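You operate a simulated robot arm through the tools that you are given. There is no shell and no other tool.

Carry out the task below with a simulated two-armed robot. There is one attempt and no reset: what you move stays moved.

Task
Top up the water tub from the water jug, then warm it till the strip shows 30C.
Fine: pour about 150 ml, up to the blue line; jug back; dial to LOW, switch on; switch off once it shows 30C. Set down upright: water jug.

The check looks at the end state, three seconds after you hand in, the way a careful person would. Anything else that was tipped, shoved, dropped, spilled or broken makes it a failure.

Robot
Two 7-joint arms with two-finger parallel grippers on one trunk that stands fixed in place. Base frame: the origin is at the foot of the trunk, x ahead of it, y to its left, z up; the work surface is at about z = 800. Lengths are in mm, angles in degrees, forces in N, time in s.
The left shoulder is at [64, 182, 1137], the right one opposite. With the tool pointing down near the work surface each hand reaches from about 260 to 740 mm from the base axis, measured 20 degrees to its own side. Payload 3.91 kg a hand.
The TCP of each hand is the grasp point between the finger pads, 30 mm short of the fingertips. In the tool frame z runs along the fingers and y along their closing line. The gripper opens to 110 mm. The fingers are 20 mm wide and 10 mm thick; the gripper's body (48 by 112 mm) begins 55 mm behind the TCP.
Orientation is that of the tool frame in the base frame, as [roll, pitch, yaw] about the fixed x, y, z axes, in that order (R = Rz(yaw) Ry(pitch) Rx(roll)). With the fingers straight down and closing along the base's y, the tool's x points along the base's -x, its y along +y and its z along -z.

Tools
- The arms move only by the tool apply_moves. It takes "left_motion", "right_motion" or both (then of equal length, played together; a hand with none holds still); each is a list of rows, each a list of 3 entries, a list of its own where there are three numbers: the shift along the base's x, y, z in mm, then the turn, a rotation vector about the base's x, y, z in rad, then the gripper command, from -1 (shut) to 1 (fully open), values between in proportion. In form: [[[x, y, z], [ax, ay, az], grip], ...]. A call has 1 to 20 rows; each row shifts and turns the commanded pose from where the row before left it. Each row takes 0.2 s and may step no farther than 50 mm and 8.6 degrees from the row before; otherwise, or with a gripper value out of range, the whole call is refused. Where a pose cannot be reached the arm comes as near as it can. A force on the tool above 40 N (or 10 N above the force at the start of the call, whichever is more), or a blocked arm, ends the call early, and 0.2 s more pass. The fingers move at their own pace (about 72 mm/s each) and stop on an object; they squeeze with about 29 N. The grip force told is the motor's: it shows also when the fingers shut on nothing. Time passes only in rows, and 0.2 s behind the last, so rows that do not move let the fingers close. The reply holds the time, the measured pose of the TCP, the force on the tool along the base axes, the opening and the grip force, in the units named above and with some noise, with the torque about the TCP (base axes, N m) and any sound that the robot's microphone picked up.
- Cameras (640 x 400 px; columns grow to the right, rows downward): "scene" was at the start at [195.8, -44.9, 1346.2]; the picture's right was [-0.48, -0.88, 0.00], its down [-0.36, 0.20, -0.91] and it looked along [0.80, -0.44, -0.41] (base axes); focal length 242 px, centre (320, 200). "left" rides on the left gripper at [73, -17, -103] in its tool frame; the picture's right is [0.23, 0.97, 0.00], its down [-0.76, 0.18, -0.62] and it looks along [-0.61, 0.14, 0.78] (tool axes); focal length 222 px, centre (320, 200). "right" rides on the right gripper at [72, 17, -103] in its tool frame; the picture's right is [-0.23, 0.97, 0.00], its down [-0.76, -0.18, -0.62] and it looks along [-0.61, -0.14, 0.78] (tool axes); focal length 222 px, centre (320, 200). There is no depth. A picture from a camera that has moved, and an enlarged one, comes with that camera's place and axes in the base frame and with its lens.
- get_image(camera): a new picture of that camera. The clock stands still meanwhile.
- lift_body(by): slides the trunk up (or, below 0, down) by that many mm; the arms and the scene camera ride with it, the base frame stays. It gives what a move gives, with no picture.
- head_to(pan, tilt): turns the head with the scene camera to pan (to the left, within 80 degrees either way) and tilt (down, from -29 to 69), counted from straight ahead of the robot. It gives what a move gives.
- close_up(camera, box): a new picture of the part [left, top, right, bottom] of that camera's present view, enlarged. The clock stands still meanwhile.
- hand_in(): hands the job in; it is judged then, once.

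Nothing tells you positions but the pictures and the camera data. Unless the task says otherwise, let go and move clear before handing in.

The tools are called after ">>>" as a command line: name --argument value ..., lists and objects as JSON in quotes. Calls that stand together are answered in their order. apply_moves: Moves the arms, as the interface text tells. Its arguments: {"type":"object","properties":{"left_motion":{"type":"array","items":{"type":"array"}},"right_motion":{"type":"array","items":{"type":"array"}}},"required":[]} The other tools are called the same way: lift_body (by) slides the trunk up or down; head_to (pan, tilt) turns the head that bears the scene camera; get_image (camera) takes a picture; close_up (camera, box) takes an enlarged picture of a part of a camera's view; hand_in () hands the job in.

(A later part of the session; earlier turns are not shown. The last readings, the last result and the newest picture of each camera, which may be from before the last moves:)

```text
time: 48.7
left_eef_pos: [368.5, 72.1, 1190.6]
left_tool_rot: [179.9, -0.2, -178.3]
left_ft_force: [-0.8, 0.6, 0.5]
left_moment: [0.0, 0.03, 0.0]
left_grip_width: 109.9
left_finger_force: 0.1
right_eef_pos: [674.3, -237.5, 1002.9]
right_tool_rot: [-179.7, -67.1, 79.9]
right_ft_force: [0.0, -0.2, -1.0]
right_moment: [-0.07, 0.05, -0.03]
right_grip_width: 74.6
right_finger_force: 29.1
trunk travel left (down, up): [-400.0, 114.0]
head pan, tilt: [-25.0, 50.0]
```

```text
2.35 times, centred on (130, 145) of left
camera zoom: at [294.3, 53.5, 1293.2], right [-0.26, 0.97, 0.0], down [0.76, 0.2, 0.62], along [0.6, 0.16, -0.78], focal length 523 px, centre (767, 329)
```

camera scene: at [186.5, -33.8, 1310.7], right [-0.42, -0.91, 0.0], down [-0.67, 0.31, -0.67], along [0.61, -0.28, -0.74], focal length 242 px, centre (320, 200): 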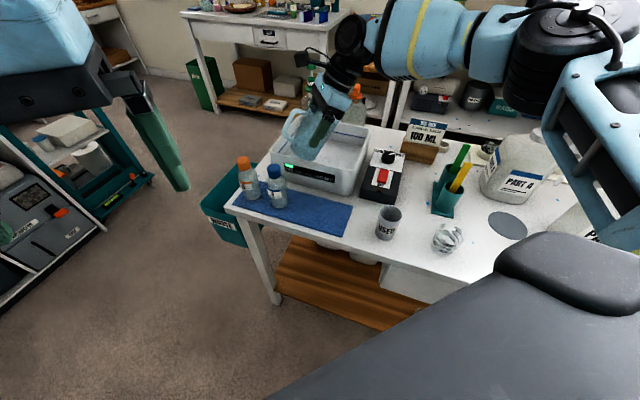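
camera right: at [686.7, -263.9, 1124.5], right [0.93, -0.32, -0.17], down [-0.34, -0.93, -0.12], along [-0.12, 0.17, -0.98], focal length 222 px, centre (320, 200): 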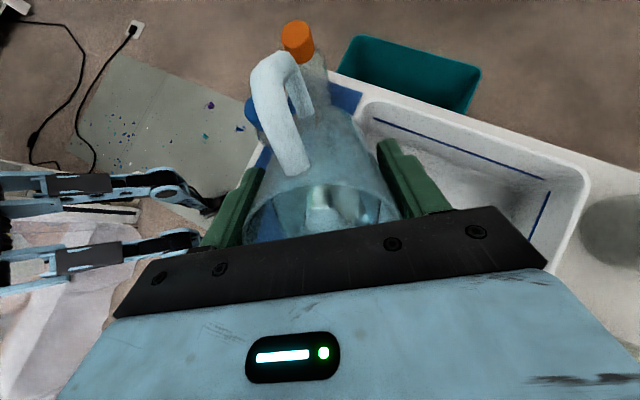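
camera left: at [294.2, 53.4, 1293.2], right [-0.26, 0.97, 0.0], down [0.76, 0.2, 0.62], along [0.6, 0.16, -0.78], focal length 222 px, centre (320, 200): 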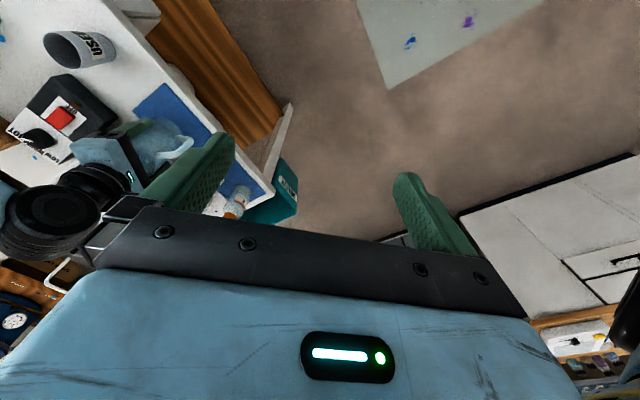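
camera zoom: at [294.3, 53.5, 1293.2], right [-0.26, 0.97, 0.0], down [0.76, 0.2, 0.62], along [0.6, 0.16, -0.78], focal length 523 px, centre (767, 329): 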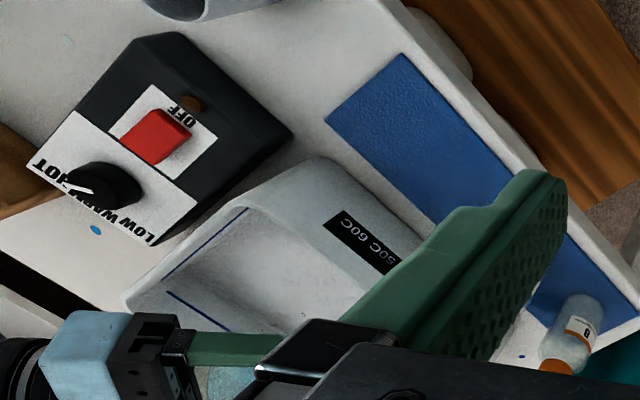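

The water surface in the tub is practically invisible, so weight plus the jug's geometry must serve. Both suggest 112–130 ml so far. I'll go to about 70° and average more readings.

>>> apply_moves --right_motion '[[[0, 0, 0], [0.0246, -0.0043, 0], -1], [[0, 0, 0], [0.0246, -0.0043, 0], -1], [[0, 0, 0], [0, 0, 0], -1], [[0, 0, 0], [0, 0, 0], -1], [[0, 0, 0], [0, 0, 0], -1], [[0, 0, 0], [0, 0, 0], -1], [[0, 0, 0], [0, 0, 0], -1], [[0, 0, 0], [0, 0, 0], -1], [[0, 0, 0], [0, 0, 0], -1], [[0, 0, 0], [0, 0, 0], -1]]'

>>> apply_moves --right_motion '[[[0, 0, 0], [0, 0, 0], -1]]'

>>> apply_moves --right_motion '[[[0, 0, 0], [0, 0, 0], -1]]'

>>> apply_moves --right_motion '[[[0, 0, 0], [0, 0, 0], -1]]'

>>> apply_moves --right_motion '[[[0, 0, 0], [0, 0, 0], -1]]'

>>> apply_moves --right_motion '[[[0, 0, 0], [0, 0, 0], -1]]'

>>> apply_moves --right_motion '[[[0, 0, 0], [0, 0, 0], -1]]'

>>> apply_moves --right_motion '[[[0, 0, 0], [0, 0, 0], -1]]'

>>> close_up --camera "scene" --box '[260, 80, 380, 200]'

>>> close_up --camera "right" --box '[230, 120, 430, 260]'

```text
time: 50.9
left_eef_pos: [367.4, 72.8, 1190.2]
left_tool_rot: [180.0, -0.2, -178.4]
left_ft_force: [0.4, -0.3, -0.1]
left_moment: [0.01, 0.02, 0.0]
left_grip_width: 109.6
left_finger_force: 0.0
right_eef_pos: [673.1, -236.1, 1012.7]
right_tool_rot: [-179.7, -69.8, 80.0]
right_ft_force: [0.4, 0.0, -1.6]
right_moment: [-0.05, -0.02, -0.01]
right_grip_width: 74.5
right_finger_force: 29.2
right hand out of reach, approached as far as the arm can: row 2
trunk travel left (down, up): [-400.0, 114.0]
head pan, tilt: [-25.0, 50.0]
```

```text
time: 51.3
left_eef_pos: [367.4, 71.0, 1191.6]
left_tool_rot: [180.0, -0.2, -178.2]
left_ft_force: [-0.2, -0.9, 0.4]
left_moment: [0.0, 0.05, -0.01]
left_grip_width: 109.9
left_finger_force: 0.2
right_eef_pos: [671.5, -236.4, 1012.3]
right_tool_rot: [-179.7, -69.7, 79.9]
right_ft_force: [-0.1, 0.7, -1.2]
right_moment: [-0.02, 0.02, -0.01]
right_grip_width: 74.5
right_finger_force: 29.0
trunk travel left (down, up): [-400.0, 114.0]
head pan, tilt: [-25.0, 50.0]
```

```text
time: 51.7
left_eef_pos: [369.1, 72.2, 1190.3]
left_tool_rot: [-179.9, -0.1, -178.4]
left_ft_force: [-0.4, -0.4, -0.3]
left_moment: [0.03, 0.02, -0.03]
left_grip_width: 110.0
left_finger_force: 0.1
right_eef_pos: [673.4, -236.3, 1013.6]
right_tool_rot: [-179.7, -69.7, 79.9]
right_ft_force: [0.8, 0.8, -1.3]
right_moment: [-0.05, 0.04, 0.02]
right_grip_width: 74.4
right_finger_force: 29.0
trunk travel left (down, up): [-400.0, 114.0]
head pan, tilt: [-25.0, 50.0]
```

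```text
time: 52.1
left_eef_pos: [368.2, 71.7, 1189.5]
left_tool_rot: [180.0, -0.2, -178.3]
left_ft_force: [0.2, 0.2, -0.6]
left_moment: [-0.03, -0.01, 0.0]
left_grip_width: 110.0
left_finger_force: 0.1
right_eef_pos: [672.3, -236.1, 1012.9]
right_tool_rot: [-179.6, -69.8, 79.8]
right_ft_force: [0.4, -0.7, -0.3]
right_moment: [-0.03, -0.01, 0.0]
right_grip_width: 74.6
right_finger_force: 28.9
trunk travel left (down, up): [-400.0, 114.0]
head pan, tilt: [-25.0, 50.0]
```

```text
time: 52.5
left_eef_pos: [367.7, 70.2, 1191.4]
left_tool_rot: [-179.9, -0.2, -178.3]
left_ft_force: [-0.3, -1.1, 0.0]
left_moment: [0.0, -0.03, 0.0]
left_grip_width: 109.8
left_finger_force: 0.0
right_eef_pos: [671.9, -236.4, 1012.7]
right_tool_rot: [-179.7, -69.6, 79.9]
right_ft_force: [0.3, -0.2, -1.3]
right_moment: [-0.04, -0.02, 0.01]
right_grip_width: 74.5
right_finger_force: 29.0
trunk travel left (down, up): [-400.0, 114.0]
head pan, tilt: [-25.0, 50.0]
```

```text
time: 52.9
left_eef_pos: [368.6, 71.8, 1189.7]
left_tool_rot: [-180.0, -0.2, -178.3]
left_ft_force: [0.6, -1.4, 0.2]
left_moment: [0.0, 0.03, 0.01]
left_grip_width: 110.0
left_finger_force: 0.0
right_eef_pos: [671.8, -235.8, 1013.5]
right_tool_rot: [-179.7, -69.6, 79.9]
right_ft_force: [-0.6, 0.5, -1.0]
right_moment: [-0.04, 0.02, -0.02]
right_grip_width: 74.4
right_finger_force: 29.0
trunk travel left (down, up): [-400.0, 114.0]
head pan, tilt: [-25.0, 50.0]
```

```text
time: 53.3
left_eef_pos: [367.9, 70.7, 1190.4]
left_tool_rot: [180.0, -0.2, -178.4]
left_ft_force: [0.2, 0.7, 0.0]
left_moment: [-0.01, -0.03, -0.02]
left_grip_width: 109.8
left_finger_force: 0.0
right_eef_pos: [672.2, -236.2, 1013.4]
right_tool_rot: [-179.6, -69.7, 79.9]
right_ft_force: [-0.6, -0.9, -1.2]
right_moment: [0.0, 0.02, -0.01]
right_grip_width: 74.6
right_finger_force: 29.4
trunk travel left (down, up): [-400.0, 114.0]
head pan, tilt: [-25.0, 50.0]
```

```text
time: 53.7
left_eef_pos: [368.0, 70.6, 1190.1]
left_tool_rot: [180.0, -0.1, -178.3]
left_ft_force: [1.1, 0.6, -0.2]
left_moment: [0.0, 0.0, 0.01]
left_grip_width: 109.9
left_finger_force: 0.0
right_eef_pos: [670.5, -235.5, 1013.7]
right_tool_rot: [-179.7, -69.7, 79.9]
right_ft_force: [0.1, -0.3, -1.9]
right_moment: [-0.03, 0.03, 0.0]
right_grip_width: 74.4
right_finger_force: 28.8
trunk travel left (down, up): [-400.0, 114.0]
head pan, tilt: [-25.0, 50.0]
```

```text
3.33 times, centred on (320, 140) of scene
camera zoom: at [186.6, -33.6, 1310.7], right [-0.42, -0.91, 0.0], down [-0.67, 0.31, -0.67], along [0.61, -0.28, -0.74], focal length 807 px, centre (320, 400)
```

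zoom: 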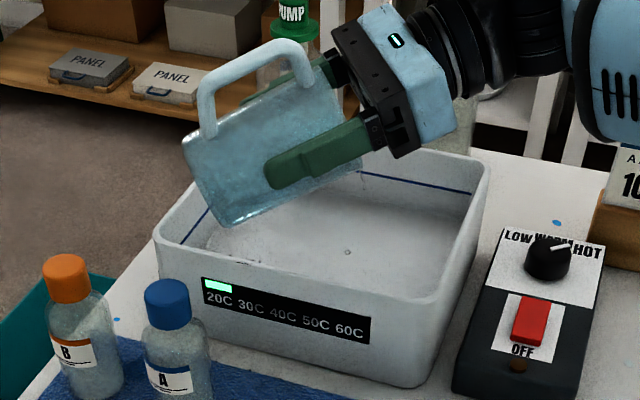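

```text
2.86 times, centred on (330, 190) of right
camera zoom: at [675.0, -308.3, 1115.0], right [0.95, -0.24, -0.21], down [-0.32, -0.81, -0.5], along [-0.05, 0.54, -0.84], focal length 635 px, centre (291, 229)
```

zoom: 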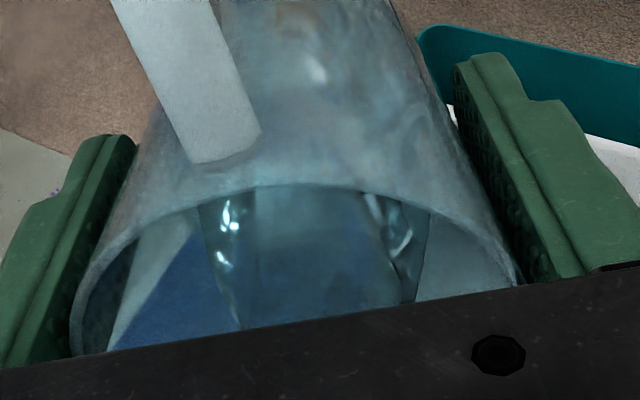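

At about 70° the weight averages 1.2 N, so about 150 ml has left the jug, which agrees with the geometry. I'll tilt back over the tub, letting any drips fall there.

>>> apply_moves --right_motion '[[[0, 0, 0], [-0.0985, 0.0174, 0], -1], [[0, 0, 0], [-0.0985, 0.0174, 0], -1], [[0, 0, 0], [-0.0985, 0.0174, 0], -1], [[0, 0, 0], [-0.0985, 0.0174, 0], -1], [[0, 0, 0], [0, 0, 0], -1], [[0, 0, 0], [0, 0, 0], -1], [[0, 0, 0], [0, 0, 0], -1], [[-6, 1, 0], [-0.0985, 0.0174, 0], -1], [[-6, 1, 0], [-0.0985, 0.0174, 0], -1], [[-6, 1, 0], [-0.0985, 0.0174, 0], -1], [[0, 0, 0], [0, 0, 0], -1], [[0, 0, 0], [0, 0, 0], -1]]'

>>> close_up --camera "scene" --box '[250, 70, 410, 210]'

>>> get_image --camera "right"

```text
time: 56.3
left_eef_pos: [368.3, 72.2, 1190.8]
left_tool_rot: [-180.0, -0.2, -178.2]
left_ft_force: [-0.6, 0.0, -0.1]
left_moment: [0.0, 0.0, 0.03]
left_grip_width: 109.9
left_finger_force: 0.2
right_eef_pos: [652.3, -232.8, 1013.4]
right_tool_rot: [-179.8, -29.9, 80.0]
right_ft_force: [0.1, 1.1, -1.3]
right_moment: [-0.02, 0.0, 0.05]
right_grip_width: 74.3
right_finger_force: 29.3
trunk travel left (down, up): [-400.0, 114.0]
head pan, tilt: [-25.0, 50.0]
```

```text
2.86 times, centred on (330, 140) of scene
camera zoom: at [186.6, -33.4, 1310.7], right [-0.42, -0.91, 0.0], down [-0.67, 0.31, -0.67], along [0.61, -0.28, -0.74], focal length 692 px, centre (291, 371)
```

zoom: 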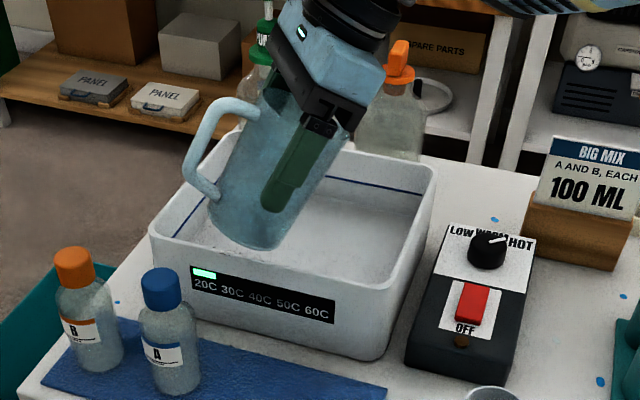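

```text
taken
camera right: at [670.4, -223.8, 1137.6], right [0.92, -0.36, -0.12], down [-0.34, -0.93, 0.16], along [-0.17, -0.11, -0.98], focal length 222 px, centre (320, 200)
```

right: 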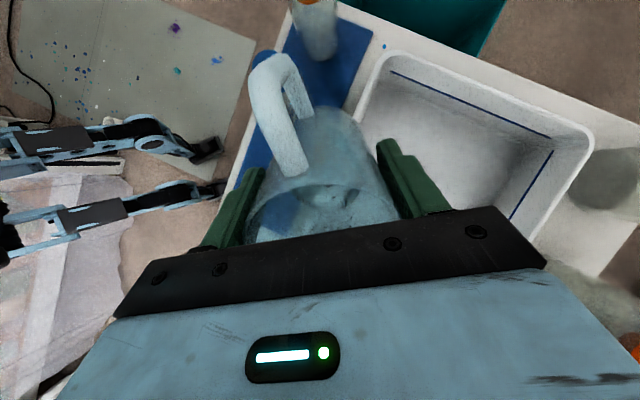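

No drips, and the strip still shows 20C. I'll go back to the exact pose from which I photographed the tub before pouring, so I can compare the two views.

>>> apply_moves --right_motion '[[[-14, 3.2, 0], [0, 0, 0], -1], [[-14, 3.2, 0], [0, 0, 0], -1], [[-14, 3.2, 0], [0, 0, 0], -1], [[-14, 3.2, -5], [0, 0, 0], -1], [[-13, 3.2, -6], [0, 0, 0], -1], [[0, 0, 0], [0, 0, 0], -1], [[0, 0, 0], [0, 0, 0], -1]]'

>>> close_up --camera "right" --box '[400, 20, 640, 260]'

>>> get_image --camera "right"

>>> apply_moves --right_motion '[[[0, 0, 0], [0, 0, 0], -1]]'

>>> apply_moves --right_motion '[[[0, 0, 0], [0, 0, 0], -1]]'

>>> apply_moves --right_motion '[[[0, 0, 0], [0, 0, 0], -1]]'

>>> apply_moves --right_motion '[[[0, 0, 0], [0, 0, 0], -1]]'

```text
time: 57.9
left_eef_pos: [367.8, 71.2, 1190.4]
left_tool_rot: [180.0, -0.2, -178.2]
left_ft_force: [0.8, -0.2, 0.1]
left_moment: [-0.02, -0.02, 0.03]
left_grip_width: 109.7
left_finger_force: 0.0
right_eef_pos: [584.8, -216.8, 1004.0]
right_tool_rot: [-179.8, -30.0, 79.9]
right_ft_force: [0.0, 0.7, -1.3]
right_moment: [0.01, -0.02, -0.01]
right_grip_width: 74.4
right_finger_force: 29.3
trunk travel left (down, up): [-400.0, 114.0]
head pan, tilt: [-25.0, 50.0]
```

```text
1.67 times, centred on (520, 140) of right
camera zoom: at [602.4, -207.5, 1126.8], right [0.92, -0.36, -0.12], down [-0.34, -0.93, 0.16], along [-0.17, -0.11, -0.98], focal length 370 px, centre (-13, 300)
```

zoom: 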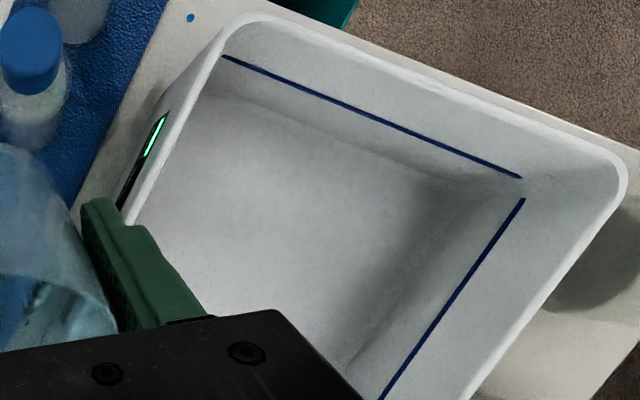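

```text
taken
camera right: at [602.4, -207.5, 1126.8], right [0.92, -0.36, -0.12], down [-0.34, -0.93, 0.16], along [-0.17, -0.11, -0.98], focal length 222 px, centre (320, 200)
```

right: 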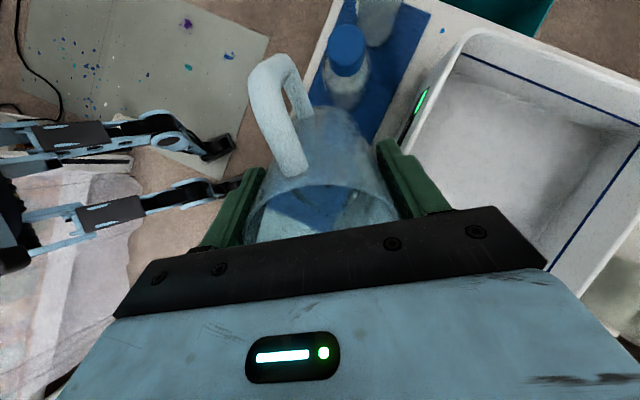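

```text
time: 58.3
left_eef_pos: [368.4, 71.4, 1190.9]
left_tool_rot: [-179.9, -0.2, -178.2]
left_ft_force: [-0.2, 0.3, -0.3]
left_moment: [0.0, -0.05, 0.03]
left_grip_width: 110.2
left_finger_force: 0.1
right_eef_pos: [585.9, -216.8, 1002.6]
right_tool_rot: [-179.7, -30.0, 79.9]
right_ft_force: [0.6, -0.4, -1.6]
right_moment: [-0.02, 0.01, 0.01]
right_grip_width: 74.4
right_finger_force: 29.5
trunk travel left (down, up): [-400.0, 114.0]
head pan, tilt: [-25.0, 50.0]
```

```text
time: 58.7
left_eef_pos: [368.4, 72.1, 1189.9]
left_tool_rot: [-179.9, -0.2, -178.4]
left_ft_force: [0.1, -0.3, -0.3]
left_moment: [0.02, -0.02, -0.01]
left_grip_width: 110.0
left_finger_force: 0.1
right_eef_pos: [584.9, -216.8, 1004.0]
right_tool_rot: [-179.7, -30.0, 80.0]
right_ft_force: [0.3, 0.6, -1.3]
right_moment: [-0.04, -0.01, 0.0]
right_grip_width: 74.1
right_finger_force: 28.6
trunk travel left (down, up): [-400.0, 114.0]
head pan, tilt: [-25.0, 50.0]
```

```text
time: 59.1
left_eef_pos: [368.8, 71.8, 1190.1]
left_tool_rot: [-180.0, -0.3, -178.3]
left_ft_force: [0.0, -0.2, -1.1]
left_moment: [-0.02, 0.01, 0.01]
left_grip_width: 110.0
left_finger_force: 0.1
right_eef_pos: [584.7, -216.7, 1002.3]
right_tool_rot: [-179.7, -30.0, 79.9]
right_ft_force: [0.2, -0.3, 0.0]
right_moment: [-0.04, -0.01, -0.01]
right_grip_width: 74.5
right_finger_force: 29.5
trunk travel left (down, up): [-400.0, 114.0]
head pan, tilt: [-25.0, 50.0]
```

```text
time: 59.5
left_eef_pos: [368.2, 72.0, 1190.0]
left_tool_rot: [-180.0, -0.2, -178.3]
left_ft_force: [0.1, 0.0, -0.3]
left_moment: [-0.02, 0.02, -0.01]
left_grip_width: 110.1
left_finger_force: 0.1
right_eef_pos: [585.2, -217.2, 1001.7]
right_tool_rot: [-179.8, -30.0, 79.8]
right_ft_force: [-0.7, 0.6, -1.8]
right_moment: [-0.03, 0.01, 0.01]
right_grip_width: 74.5
right_finger_force: 29.1
trunk travel left (down, up): [-400.0, 114.0]
head pan, tilt: [-25.0, 50.0]
```

The views before and after look alike, as expected for only a few mm of rise. The averaged weight is now about 1.22 N against 2.77 N, so about 150–158 ml was poured. I'll bring the jug upright and back over its place on the mat.

>>> apply_moves --right_motion '[[[0, 0, 0], [-0.1031, 0.0182, 0], -1], [[0, 0, 0], [-0.1031, 0.0182, 0], -1], [[0, 0, 0], [-0.1031, 0.0182, 0], -1], [[0, 0, 0], [-0.1031, 0.0182, 0], -1], [[0, 0, 0], [-0.1031, 0.0182, 0], -1], [[-8.25, 3.4, 0], [0, 0, 0.0943], -1], [[-8.25, 3.4, 0], [0, 0, 0.0943], -1], [[-8.25, 3.4, 0], [0, 0, 0.0943], -1], [[-8.25, 3.4, 0], [0, 0, 0.0943], -1], [[0, 0, 0], [0, 0, 0], -1], [[0, 0, 0], [0, 0, 0], -1]]'

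>>> close_up --camera "scene" --box '[230, 80, 390, 230]'

>>> get_image --camera "right"

```text
time: 61.9
left_eef_pos: [369.0, 71.4, 1191.0]
left_tool_rot: [-180.0, -0.2, -178.2]
left_ft_force: [0.3, -0.3, -0.3]
left_moment: [0.04, -0.01, -0.04]
left_grip_width: 110.0
left_finger_force: 0.0
right_eef_pos: [550.9, -203.7, 1003.1]
right_tool_rot: [-179.8, 0.0, 101.6]
right_ft_force: [0.0, -0.7, -2.3]
right_moment: [0.03, 0.01, -0.01]
right_grip_width: 74.2
right_finger_force: 28.7
trunk travel left (down, up): [-400.0, 114.0]
head pan, tilt: [-25.0, 50.0]
```

```text
2.67 times, centred on (310, 155) of scene
camera zoom: at [186.5, -33.5, 1310.7], right [-0.42, -0.91, 0.0], down [-0.67, 0.31, -0.67], along [0.61, -0.28, -0.74], focal length 646 px, centre (347, 320)
```

zoom: 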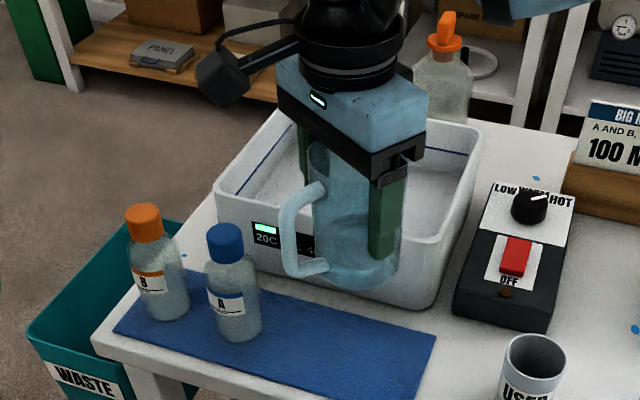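

```text
taken
camera right: at [551.9, -127.9, 1105.0], right [1.0, -0.03, 0.0], down [-0.02, -0.78, 0.62], along [-0.02, -0.62, -0.78], focal length 222 px, centre (320, 200)
```

right: 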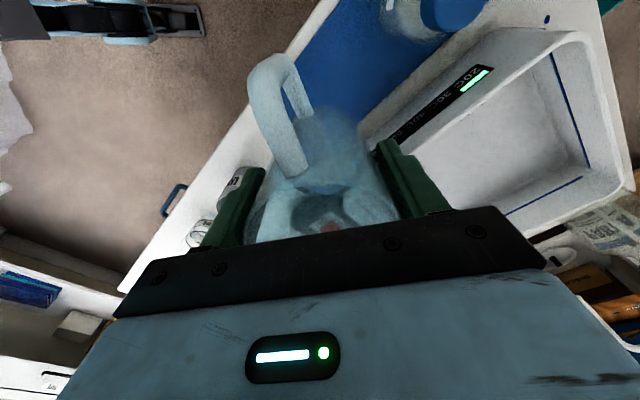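

The jug is upright above its spot. I'll zoom on it to see how much water remains.

>>> close_up --camera "scene" --box '[295, 125, 345, 195]'

>>> close_up --camera "right" --box '[240, 90, 420, 250]'

```text
5.71 times, centred on (320, 160) of scene
camera zoom: at [186.5, -33.5, 1310.7], right [-0.42, -0.91, 0.0], down [-0.67, 0.31, -0.67], along [0.61, -0.28, -0.74], focal length 1383 px, centre (320, 429)
```

zoom: 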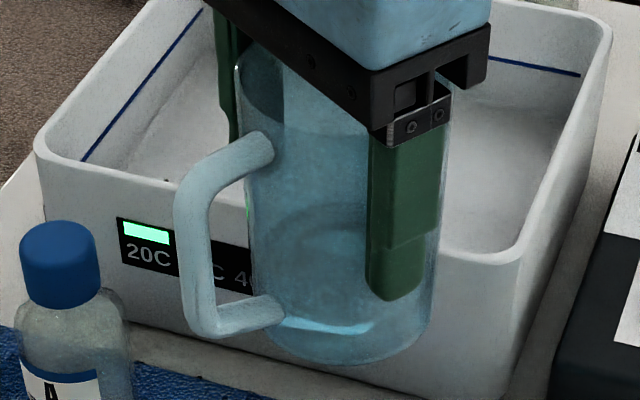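

```text
2.50 times, centred on (330, 170) of right
camera zoom: at [551.9, -127.9, 1105.0], right [1.0, -0.03, 0.0], down [-0.02, -0.78, 0.62], along [-0.02, -0.62, -0.78], focal length 555 px, centre (295, 275)
```

zoom: 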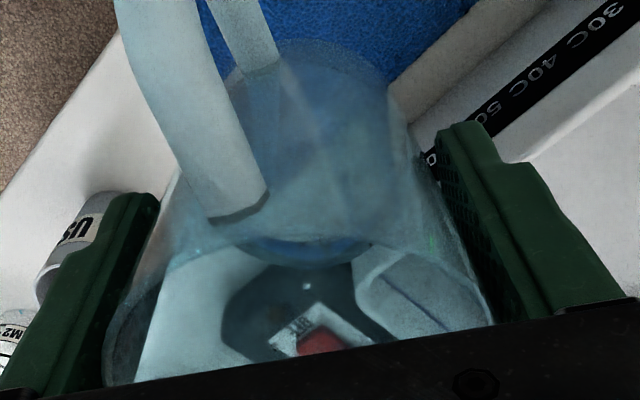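

The remaining surface in the jug looks about 30 mm above its base, which is hard to reconcile with the weight. I'll take more weight samples with the jug upright, as in the first readings.

>>> apply_moves --right_motion '[[[0, 0, 0], [0, 0, 0], -1]]'

>>> apply_moves --right_motion '[[[0, 0, 0], [0, 0, 0], -1]]'

>>> apply_moves --right_motion '[[[0, 0, 0], [0, 0, 0], -1]]'

>>> apply_moves --right_motion '[[[0, 0, 0], [0, 0, 0], -1]]'

>>> apply_moves --right_motion '[[[0, 0, 0], [0, 0, 0], -1]]'

>>> apply_moves --right_motion '[[[0, 0, 0], [0, 0, 0], -1]]'

>>> apply_moves --right_motion '[[[0, 0, 0], [0, 0, 0], -1]]'

>>> apply_moves --right_motion '[[[0, 0, 0], [0, 0, 0], -1]]'

```text
time: 62.3
left_eef_pos: [367.8, 72.0, 1192.0]
left_tool_rot: [-180.0, -0.2, -178.2]
left_ft_force: [0.0, 0.0, 0.5]
left_moment: [-0.03, -0.01, -0.03]
left_grip_width: 110.0
left_finger_force: 0.0
right_eef_pos: [550.5, -203.9, 1004.1]
right_tool_rot: [-179.8, 0.1, 101.5]
right_ft_force: [0.6, 0.7, -1.5]
right_moment: [0.03, 0.03, 0.0]
right_grip_width: 74.4
right_finger_force: 29.3
trunk travel left (down, up): [-400.0, 114.0]
head pan, tilt: [-25.0, 50.0]
```

```text
time: 62.7
left_eef_pos: [367.7, 71.5, 1190.7]
left_tool_rot: [-180.0, -0.2, -178.3]
left_ft_force: [-0.4, -0.5, 0.0]
left_moment: [0.0, -0.01, 0.02]
left_grip_width: 110.1
left_finger_force: 0.0
right_eef_pos: [551.4, -203.9, 1003.3]
right_tool_rot: [-179.8, 0.1, 101.5]
right_ft_force: [0.6, 0.0, -0.9]
right_moment: [0.04, 0.01, -0.03]
right_grip_width: 74.2
right_finger_force: 28.6
trunk travel left (down, up): [-400.0, 114.0]
head pan, tilt: [-25.0, 50.0]
```

```text
time: 63.1
left_eef_pos: [368.6, 70.7, 1191.1]
left_tool_rot: [180.0, -0.2, -178.3]
left_ft_force: [0.2, 0.0, 0.3]
left_moment: [0.0, 0.0, -0.04]
left_grip_width: 109.8
left_finger_force: 0.1
right_eef_pos: [551.4, -204.1, 1003.0]
right_tool_rot: [-179.7, 0.0, 101.5]
right_ft_force: [-0.7, 0.4, -2.3]
right_moment: [0.01, -0.05, 0.0]
right_grip_width: 74.5
right_finger_force: 29.0
trunk travel left (down, up): [-400.0, 114.0]
head pan, tilt: [-25.0, 50.0]
```

```text
time: 63.5
left_eef_pos: [368.4, 72.2, 1189.4]
left_tool_rot: [179.9, -0.1, -178.2]
left_ft_force: [-0.4, -0.3, 0.1]
left_moment: [0.03, -0.02, 0.0]
left_grip_width: 110.1
left_finger_force: 0.1
right_eef_pos: [550.9, -203.8, 1002.0]
right_tool_rot: [-179.7, 0.0, 101.6]
right_ft_force: [-0.3, -0.3, -1.4]
right_moment: [0.0, 0.03, -0.01]
right_grip_width: 74.4
right_finger_force: 29.0
trunk travel left (down, up): [-400.0, 114.0]
head pan, tilt: [-25.0, 50.0]
```

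```text
time: 63.9
left_eef_pos: [368.2, 70.8, 1190.5]
left_tool_rot: [180.0, -0.2, -178.3]
left_ft_force: [-0.5, 0.2, -0.2]
left_moment: [0.0, 0.0, -0.01]
left_grip_width: 110.3
left_finger_force: 0.1
right_eef_pos: [550.9, -204.8, 1003.7]
right_tool_rot: [-179.7, 0.0, 101.5]
right_ft_force: [0.2, 0.0, -2.2]
right_moment: [0.0, 0.02, -0.02]
right_grip_width: 74.1
right_finger_force: 28.8
trunk travel left (down, up): [-400.0, 114.0]
head pan, tilt: [-25.0, 50.0]
```

```text
time: 64.3
left_eef_pos: [368.3, 72.0, 1190.5]
left_tool_rot: [-180.0, -0.3, -178.3]
left_ft_force: [0.4, 0.1, 0.1]
left_moment: [-0.03, 0.01, 0.03]
left_grip_width: 110.1
left_finger_force: 0.1
right_eef_pos: [551.4, -203.9, 1002.7]
right_tool_rot: [-179.8, 0.0, 101.5]
right_ft_force: [1.3, -0.4, -1.2]
right_moment: [-0.01, -0.01, 0.02]
right_grip_width: 74.1
right_finger_force: 29.2
trunk travel left (down, up): [-400.0, 114.0]
head pan, tilt: [-25.0, 50.0]
```

```text
time: 64.7
left_eef_pos: [366.6, 71.4, 1190.5]
left_tool_rot: [-180.0, -0.2, -178.3]
left_ft_force: [0.1, 0.0, -0.3]
left_moment: [0.01, -0.01, 0.04]
left_grip_width: 110.1
left_finger_force: 0.0
right_eef_pos: [551.2, -203.9, 1003.2]
right_tool_rot: [-179.9, 0.1, 101.5]
right_ft_force: [0.4, 0.9, -0.8]
right_moment: [0.03, 0.03, -0.05]
right_grip_width: 74.1
right_finger_force: 29.2
trunk travel left (down, up): [-400.0, 114.0]
head pan, tilt: [-25.0, 50.0]
```

```text
time: 65.1
left_eef_pos: [368.9, 70.1, 1190.0]
left_tool_rot: [-180.0, -0.2, -178.3]
left_ft_force: [-0.1, -0.5, 0.2]
left_moment: [0.05, -0.01, 0.01]
left_grip_width: 110.1
left_finger_force: 0.0
right_eef_pos: [551.5, -203.3, 1002.9]
right_tool_rot: [-179.8, 0.1, 101.5]
right_ft_force: [0.8, -0.1, -1.3]
right_moment: [0.0, 0.01, 0.01]
right_grip_width: 74.3
right_finger_force: 28.8
trunk travel left (down, up): [-400.0, 114.0]
head pan, tilt: [-25.0, 50.0]
```

All samples together give about 142 ml by weight, 146 ml by geometry, and a similar drop in the jug's waterline, so roughly 145 ml has been poured. I'll set the jug down on its spot, slowly near contact.

>>> apply_moves --right_motion '[[[0.2, 0, -15], [0, 0, 0], -1], [[0.2, 0, -15], [0, 0, 0], -1], [[0.2, 0, -15], [0, 0, 0], -1], [[0, 0, -15], [0, 0, 0], -1], [[0, 0, -15], [0, 0, 0], -1], [[0, 0, -15], [0, 0, 0], -1], [[0, 0, -12], [0, 0, 0], -1], [[0, 0, -8], [0, 0, 0], -1], [[0, 0, -5], [0, 0, 0], -1], [[0, 0, 0], [0, 0, 0], -1]]'

>>> close_up --camera "scene" --box '[230, 120, 370, 240]'

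```text
time: 67.3
left_eef_pos: [367.0, 72.1, 1189.8]
left_tool_rot: [-180.0, -0.2, -178.3]
left_ft_force: [0.0, 0.2, 0.2]
left_moment: [-0.02, -0.04, -0.03]
left_grip_width: 110.1
left_finger_force: 0.0
right_eef_pos: [552.5, -203.5, 888.8]
right_tool_rot: [-179.8, 0.0, 101.5]
right_ft_force: [-0.5, 0.6, -1.1]
right_moment: [0.04, 0.01, 0.02]
right_grip_width: 74.2
right_finger_force: 29.2
trunk travel left (down, up): [-400.0, 114.0]
head pan, tilt: [-25.0, 50.0]
```

```text
3.33 times, centred on (300, 180) of scene
camera zoom: at [186.6, -33.5, 1310.7], right [-0.42, -0.91, 0.0], down [-0.67, 0.31, -0.67], along [0.61, -0.28, -0.74], focal length 807 px, centre (387, 267)
```

zoom: 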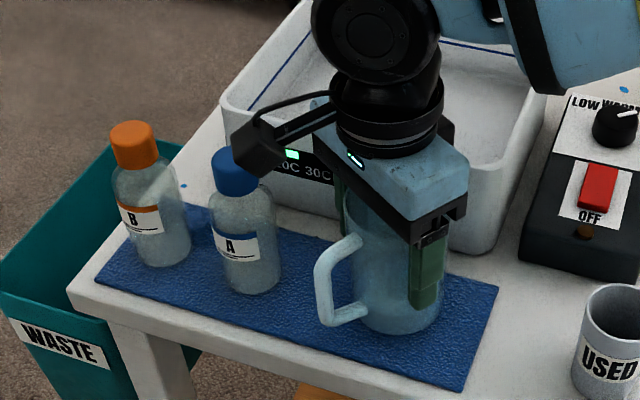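

The jug hangs about 10 mm above the mat, upright. I'll lower it slowly until the weight comes off the hand.

>>> apply_moves --right_motion '[[[0, 0, -4], [0, 0, 0], -1], [[0, 0, -3], [0, 0, 0], -1], [[0, 0, -2], [0, 0, 0], -1], [[0, 0, 0], [0, 0, 0], -1]]'

>>> apply_moves --right_motion '[[[0, 0, -1], [0, 0, 0], -1], [[0, 0, 0], [0, 0, 0], -1]]'

>>> apply_moves --right_motion '[[[0, 0, -1], [0, 0, 0], -1], [[0, 0, 0], [0, 0, 0], -1]]'

```text
time: 68.3
left_eef_pos: [367.9, 70.4, 1190.6]
left_tool_rot: [-180.0, -0.1, -178.2]
left_ft_force: [-0.2, 0.9, -0.8]
left_moment: [0.0, 0.0, 0.01]
left_grip_width: 109.9
left_finger_force: 0.3
right_eef_pos: [552.0, -203.1, 879.9]
right_tool_rot: [-179.8, 0.0, 101.5]
right_ft_force: [0.0, 1.1, 2.3]
right_moment: [0.1, 0.04, 0.0]
right_grip_width: 74.4
right_finger_force: 28.8
trunk travel left (down, up): [-400.0, 114.0]
head pan, tilt: [-25.0, 50.0]
```

```text
time: 68.9
left_eef_pos: [367.2, 70.7, 1190.6]
left_tool_rot: [180.0, -0.1, -178.3]
left_ft_force: [0.0, -1.0, -0.1]
left_moment: [-0.01, -0.04, 0.02]
left_grip_width: 109.9
left_finger_force: 0.0
right_eef_pos: [553.3, -203.7, 878.3]
right_tool_rot: [-179.9, 0.0, 101.5]
right_ft_force: [-0.5, -1.2, 9.1]
right_moment: [0.09, 0.07, 0.01]
right_grip_width: 74.1
right_finger_force: 29.0
trunk travel left (down, up): [-400.0, 114.0]
head pan, tilt: [-25.0, 50.0]
```

```text
time: 69.5
left_eef_pos: [366.8, 71.9, 1190.8]
left_tool_rot: [179.9, -0.1, -178.2]
left_ft_force: [-0.5, -0.2, 0.0]
left_moment: [-0.01, 0.01, 0.0]
left_grip_width: 110.1
left_finger_force: 0.0
right_eef_pos: [551.5, -203.1, 879.7]
right_tool_rot: [-180.0, -0.1, 101.6]
right_ft_force: [2.2, -2.8, 17.2]
right_moment: [0.13, -0.02, -0.09]
right_grip_width: 74.4
right_finger_force: 28.9
trunk travel left (down, up): [-400.0, 114.0]
head pan, tilt: [-25.0, 50.0]
```

The jug rests on the mat. I'll take off the extra pressure, open the fingers gradually and rise straight up.

>>> apply_moves --right_motion '[[[0, 0, 1], [0, 0, 0], -1], [[0, 0, 0.7], [0, 0, 0], -1], [[0, 0, 0], [0, 0, 0], 0.4], [[0, 0, 0], [0, 0, 0], 0.5], [[0, 0, 0], [0, 0, 0], 0.7], [[0, 0, 0], [0, 0, 0], 1], [[0, 0, 0], [0, 0, 0], 1], [[0, 0, 0], [0, 0, 0], 1]]'

>>> apply_moves --right_motion '[[[0, 0, 5], [0, 0, 0], 1], [[0, 0, 10], [0, 0, 0], 1], [[0, 0, 15], [0, 0, 0], 1], [[0, 0, 20], [0, 0, 0], 1], [[0, 0, 20], [0, 0, 0], 1], [[0, 0, 20], [0, 0, 0], 1], [[0, 0, 25], [0, 0, 0], 1], [[0, 0, 30], [0, 0, 0], 1], [[0, 0, 35], [0, 0, 0], 1]]'

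>>> get_image --camera "right"

>>> close_up --camera "scene" --box '[220, 110, 400, 240]'

```text
time: 71.3
left_eef_pos: [367.8, 71.2, 1190.4]
left_tool_rot: [-180.0, -0.2, -178.3]
left_ft_force: [-0.3, -0.2, 0.1]
left_moment: [-0.02, 0.0, 0.04]
left_grip_width: 110.2
left_finger_force: 0.0
right_eef_pos: [552.3, -203.6, 878.2]
right_tool_rot: [-179.8, 0.0, 101.5]
right_ft_force: [0.4, -1.4, -0.1]
right_moment: [-0.01, -0.01, -0.03]
right_grip_width: 109.9
right_finger_force: 0.1
trunk travel left (down, up): [-400.0, 114.0]
head pan, tilt: [-25.0, 50.0]
```

```text
time: 73.3
left_eef_pos: [367.5, 71.9, 1190.3]
left_tool_rot: [-180.0, -0.1, -178.3]
left_ft_force: [-0.2, -0.2, 0.1]
left_moment: [-0.04, -0.02, 0.0]
left_grip_width: 109.9
left_finger_force: 0.1
right_eef_pos: [553.3, -202.4, 1056.3]
right_tool_rot: [-179.7, 0.0, 101.5]
right_ft_force: [0.1, -0.2, 0.1]
right_moment: [0.04, 0.0, -0.01]
right_grip_width: 110.1
right_finger_force: 0.0
trunk travel left (down, up): [-400.0, 114.0]
head pan, tilt: [-25.0, 50.0]
```

```text
taken
camera right: at [553.4, -127.5, 1158.8], right [1.0, -0.03, 0.0], down [-0.02, -0.78, 0.62], along [-0.02, -0.62, -0.78], focal length 222 px, centre (320, 200)
```

right: 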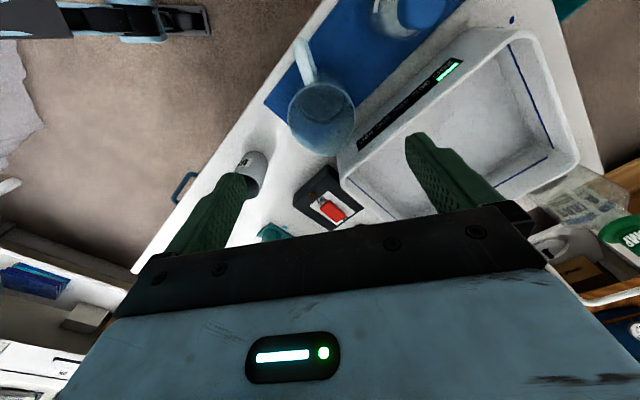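

```text
3.08 times, centred on (310, 175) of scene
camera zoom: at [186.0, -33.3, 1310.8], right [-0.42, -0.91, 0.0], down [-0.67, 0.31, -0.67], along [0.61, -0.28, -0.74], focal length 745 px, centre (351, 277)
```

zoom: 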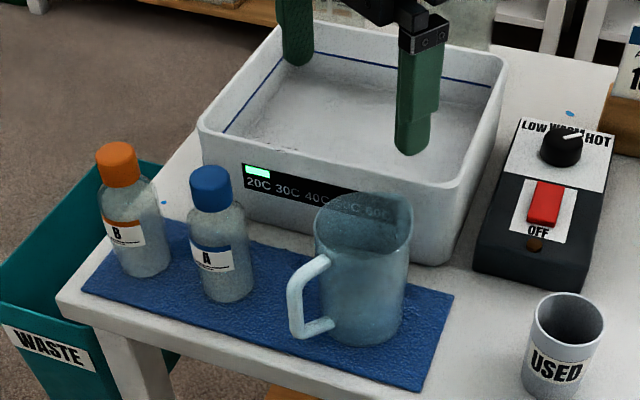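

The jug stands upright on the mat again, released. I'll look closely into the jug and the tub to compare their levels with the first pictures.

>>> close_up --camera "right" --box '[250, 20, 390, 160]'

>>> close_up --camera "scene" --box '[280, 150, 336, 210]'

>>> close_up --camera "scene" --box '[265, 105, 355, 165]'

```text
2.86 times, centred on (320, 90) of right
camera zoom: at [553.4, -127.5, 1158.8], right [1.0, -0.03, 0.0], down [-0.02, -0.78, 0.62], along [-0.02, -0.62, -0.78], focal length 635 px, centre (320, 514)
```

zoom: 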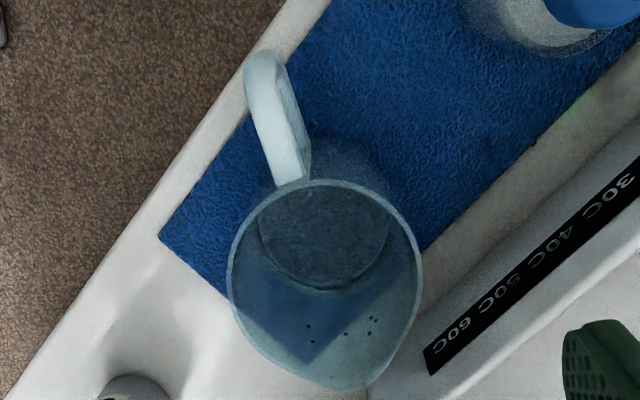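

```text
6.67 times, centred on (308, 180) of scene
camera zoom: at [186.0, -33.3, 1310.8], right [-0.42, -0.91, 0.0], down [-0.67, 0.31, -0.67], along [0.61, -0.28, -0.74], focal length 1614 px, centre (400, 333)
```

zoom: 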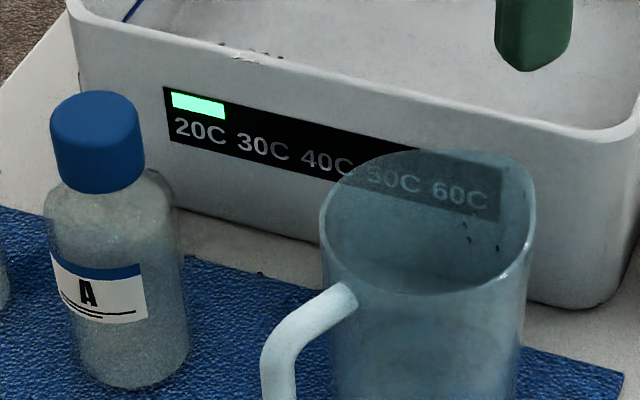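

```text
6.67 times, centred on (310, 135) of scene
camera zoom: at [186.0, -33.3, 1310.8], right [-0.42, -0.91, 0.0], down [-0.67, 0.31, -0.67], along [0.61, -0.28, -0.74], focal length 1614 px, centre (387, 633)
```

zoom: 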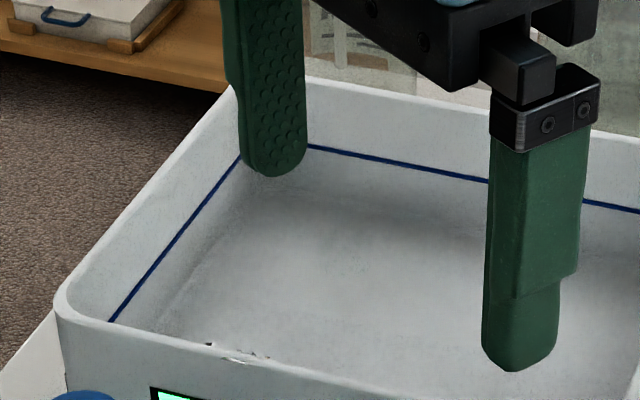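

The dark disc in the jug is just its floor, so it doesn't mark the level. Visual, weight and geometry all point to about 150 ml. There are a few tiny specks near the tub's front rim, which I'll check before the heater.

>>> close_up --camera "scene" --box '[285, 145, 315, 170]'

>>> close_up --camera "right" --box '[340, 20, 580, 230]'

>>> close_up --camera "right" --box '[400, 40, 480, 110]'

```text
16.00 times, centred on (300, 158) of scene
camera zoom: at [186.0, -33.3, 1310.8], right [-0.42, -0.91, 0.0], down [-0.67, 0.31, -0.67], along [0.61, -0.28, -0.74], focal length 3874 px, centre (640, 880)
```

zoom: 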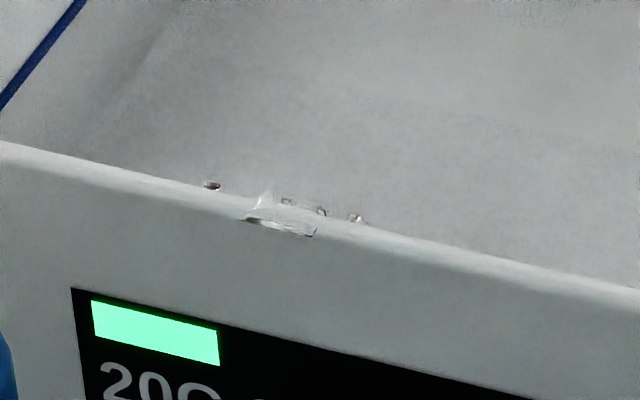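

```text
1.90 times, centred on (460, 125) of right
camera zoom: at [553.4, -127.5, 1158.8], right [1.0, -0.03, 0.0], down [-0.02, -0.78, 0.62], along [-0.02, -0.62, -0.78], focal length 423 px, centre (53, 343)
```

zoom: 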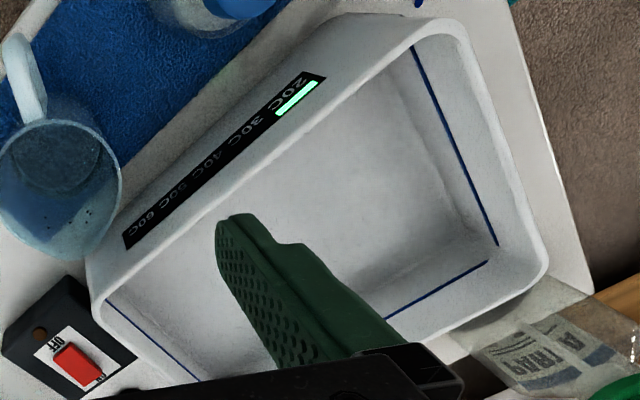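

```text
5.71 times, centred on (440, 75) of right
camera zoom: at [553.4, -127.5, 1158.8], right [1.0, -0.03, 0.0], down [-0.02, -0.78, 0.62], along [-0.02, -0.62, -0.78], focal length 1269 px, centre (-366, 914)
```

zoom: 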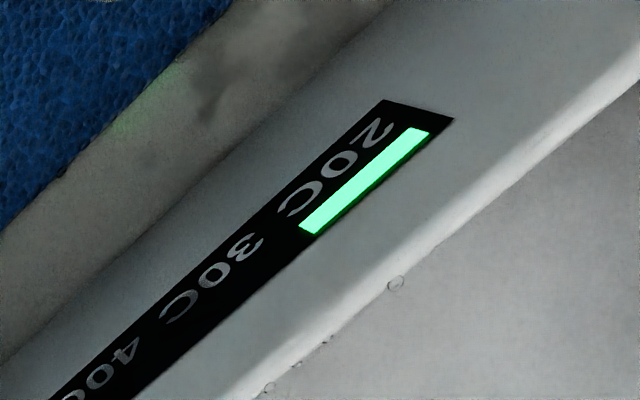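

A few drops sit on top of the tub's front rim, and I see none on the table so far. I'll scan the mat and table quickly.

>>> close_up --camera "scene" --box '[230, 150, 310, 220]'

>>> close_up --camera "scene" --box '[300, 160, 380, 240]'

>>> close_up --camera "right" --box '[340, 0, 460, 80]'

>>> close_up --camera "scene" --box '[345, 130, 425, 210]'

```text
5.71 times, centred on (270, 185) of scene
camera zoom: at [186.0, -33.3, 1310.8], right [-0.42, -0.91, 0.0], down [-0.67, 0.31, -0.67], along [0.61, -0.28, -0.74], focal length 1383 px, centre (606, 286)
```

zoom: 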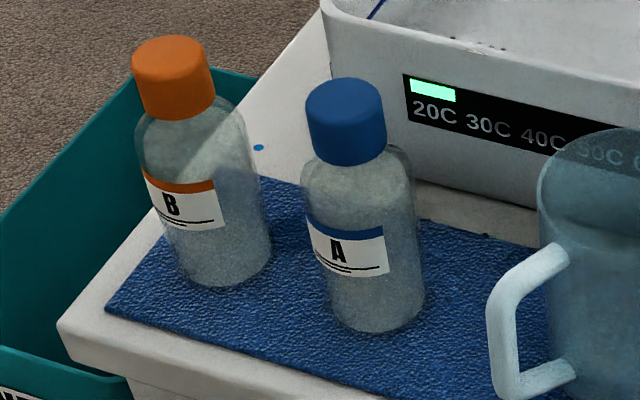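

```text
5.00 times, centred on (340, 200) of scene
camera zoom: at [186.0, -33.3, 1310.8], right [-0.42, -0.91, 0.0], down [-0.67, 0.31, -0.67], along [0.61, -0.28, -0.74], focal length 1210 px, centre (220, 200)
```

zoom: 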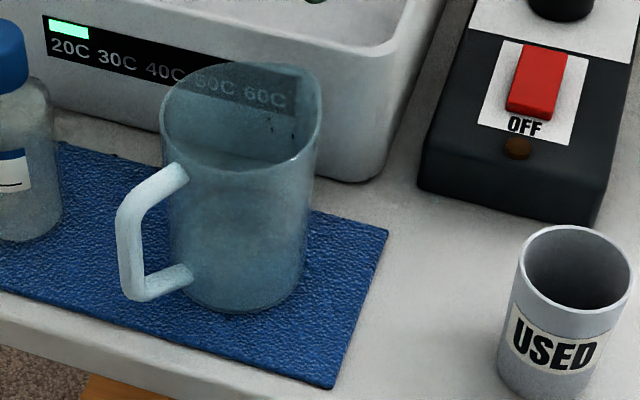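

```text
5.00 times, centred on (400, 40) of right
camera zoom: at [553.4, -127.5, 1158.8], right [1.0, -0.03, 0.0], down [-0.02, -0.78, 0.62], along [-0.02, -0.62, -0.78], focal length 1111 px, centre (-80, 1000)
```

zoom: 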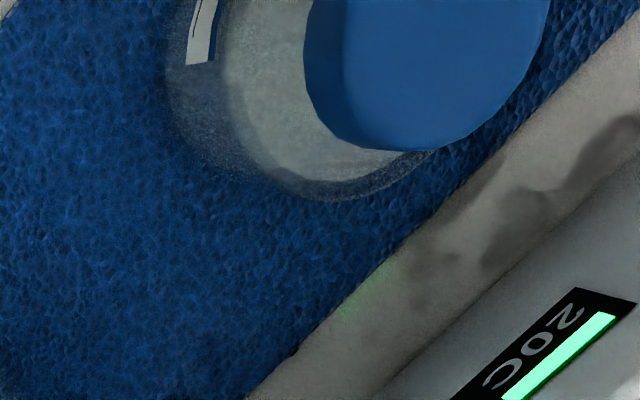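

```text
5.00 times, centred on (385, 170) of scene
camera zoom: at [186.0, -33.3, 1310.8], right [-0.42, -0.91, 0.0], down [-0.67, 0.31, -0.67], along [0.61, -0.28, -0.74], focal length 1210 px, centre (-5, 350)
```

zoom: 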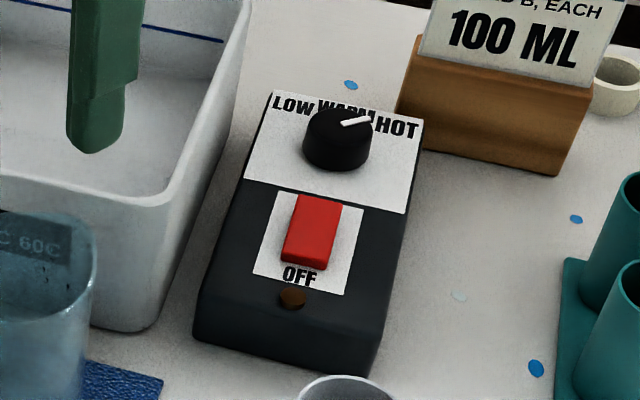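

The jug is back in place and only a drop or two sits on the tub rim. The switch triangulates to about (570, -406, 849), and the dial is beyond it near (634, -468). I'll move the right hand towards the heater, turn it outward and look closer.

>>> apply_moves --right_motion '[[[-2.3, -15.8, -5], [0, 0, 0.0742], 1], [[-2.3, -15.8, -5], [0, 0, 0.0742], 1], [[-2.3, -15.8, -5], [0, 0, 0.0742], 1], [[-2.3, -15.8, -5], [0, 0, 0.0742], 1], [[-2.3, -15.8, -5], [0, 0, 0.0742], 1], [[-2.3, -15.8, -5], [0, 0, 0.0742], 1], [[-2.3, -15.8, -5], [0, 0, 0.0742], 1], [[-2.3, -15.8, -5], [0, 0, 0.0742], 1], [[-2.3, -15.8, -5], [0, 0, 0.0742], 1], [[-2.3, -15.8, -5], [0, 0, 0.0742], 1], [[0, 0, 0], [0, 0, 0], 1]]'

>>> get_image --camera "right"

>>> get_image --camera "scene"

```text
time: 75.7
left_eef_pos: [368.1, 71.2, 1190.5]
left_tool_rot: [-180.0, -0.2, -178.3]
left_ft_force: [-0.2, -0.5, 0.0]
left_moment: [-0.03, -0.03, 0.0]
left_grip_width: 109.9
left_finger_force: 0.1
right_eef_pos: [530.9, -362.3, 1007.1]
right_tool_rot: [-179.9, 0.0, 144.2]
right_ft_force: [0.4, 0.4, 0.2]
right_moment: [-0.01, 0.02, -0.03]
right_grip_width: 110.0
right_finger_force: 0.2
trunk travel left (down, up): [-400.0, 114.0]
head pan, tilt: [-25.0, 50.0]
```

```text
taken
camera right: at [480.5, -304.3, 1109.4], right [0.76, 0.66, 0.0], down [0.51, -0.59, 0.62], along [0.41, -0.47, -0.78], focal length 222 px, centre (320, 200)
```

right: 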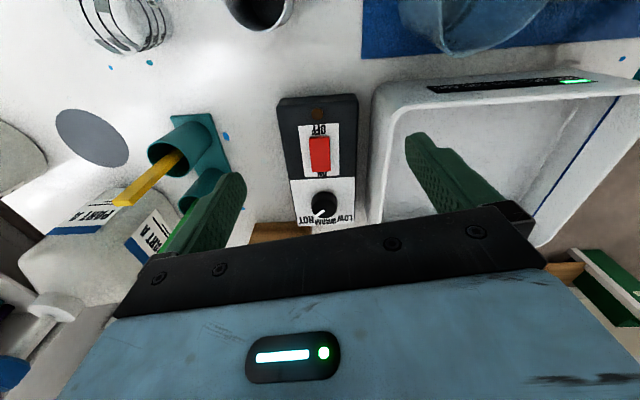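

```text
taken
camera scene: at [186.6, -33.3, 1310.7], right [-0.42, -0.91, 0.0], down [-0.67, 0.31, -0.67], along [0.61, -0.28, -0.74], focal length 242 px, centre (320, 200)
```

scene: 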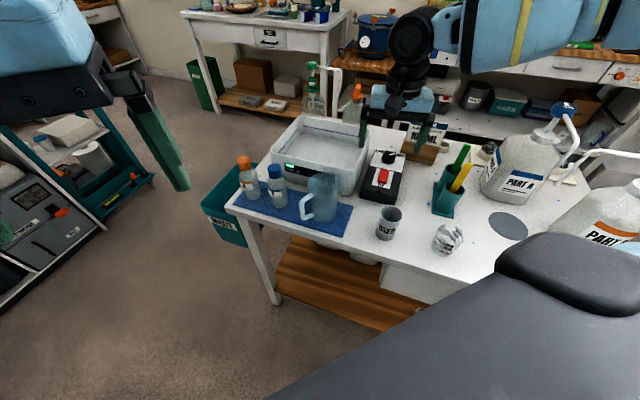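

The wrist camera looks straight down on the heater. I'll zoom in.

>>> close_up --camera "right" --box '[265, 85, 375, 235]'

>>> close_up --camera "right" --box '[285, 170, 365, 235]'

>>> close_up --camera "scene" --box '[350, 140, 420, 210]'

```text
2.67 times, centred on (320, 160) of right
camera zoom: at [480.5, -304.3, 1109.4], right [0.76, 0.66, 0.0], down [0.51, -0.59, 0.62], along [0.41, -0.47, -0.78], focal length 592 px, centre (320, 307)
```

zoom: 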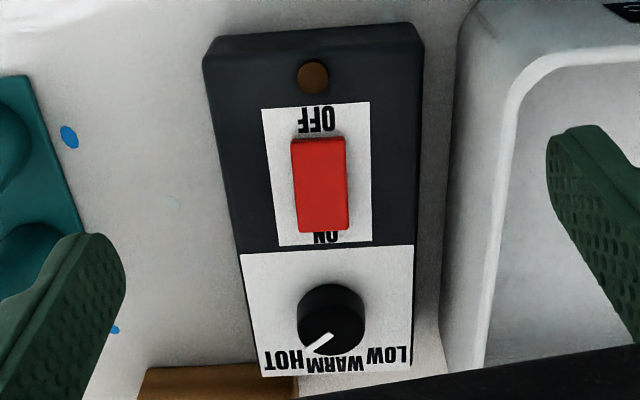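

```text
6.15 times, centred on (325, 202) of right
camera zoom: at [480.5, -304.3, 1109.4], right [0.76, 0.66, 0.0], down [0.51, -0.59, 0.62], along [0.41, -0.47, -0.78], focal length 1367 px, centre (289, 185)
```

zoom: 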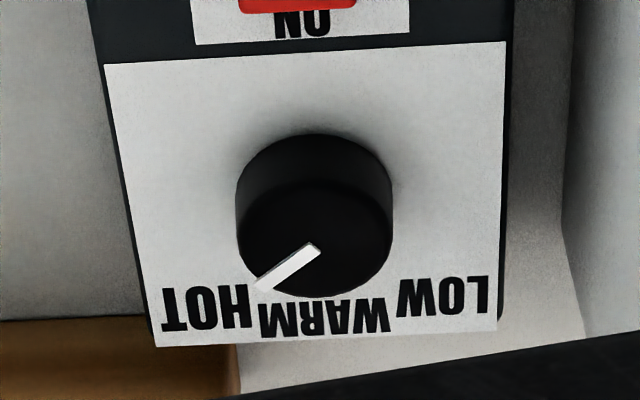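

```text
5.71 times, centred on (385, 175) of scene
camera zoom: at [186.6, -33.3, 1310.7], right [-0.42, -0.91, 0.0], down [-0.67, 0.31, -0.67], along [0.61, -0.28, -0.74], focal length 1383 px, centre (-51, 343)
```

zoom: 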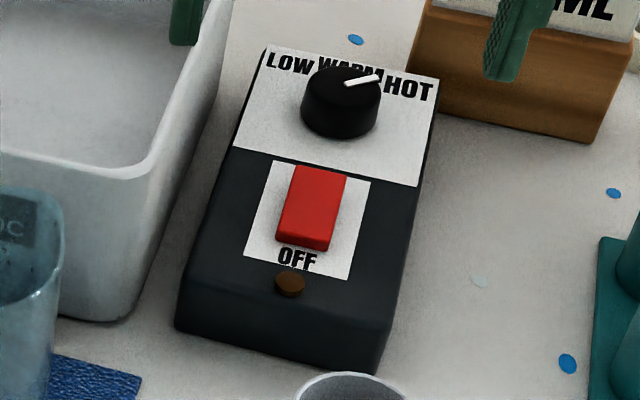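

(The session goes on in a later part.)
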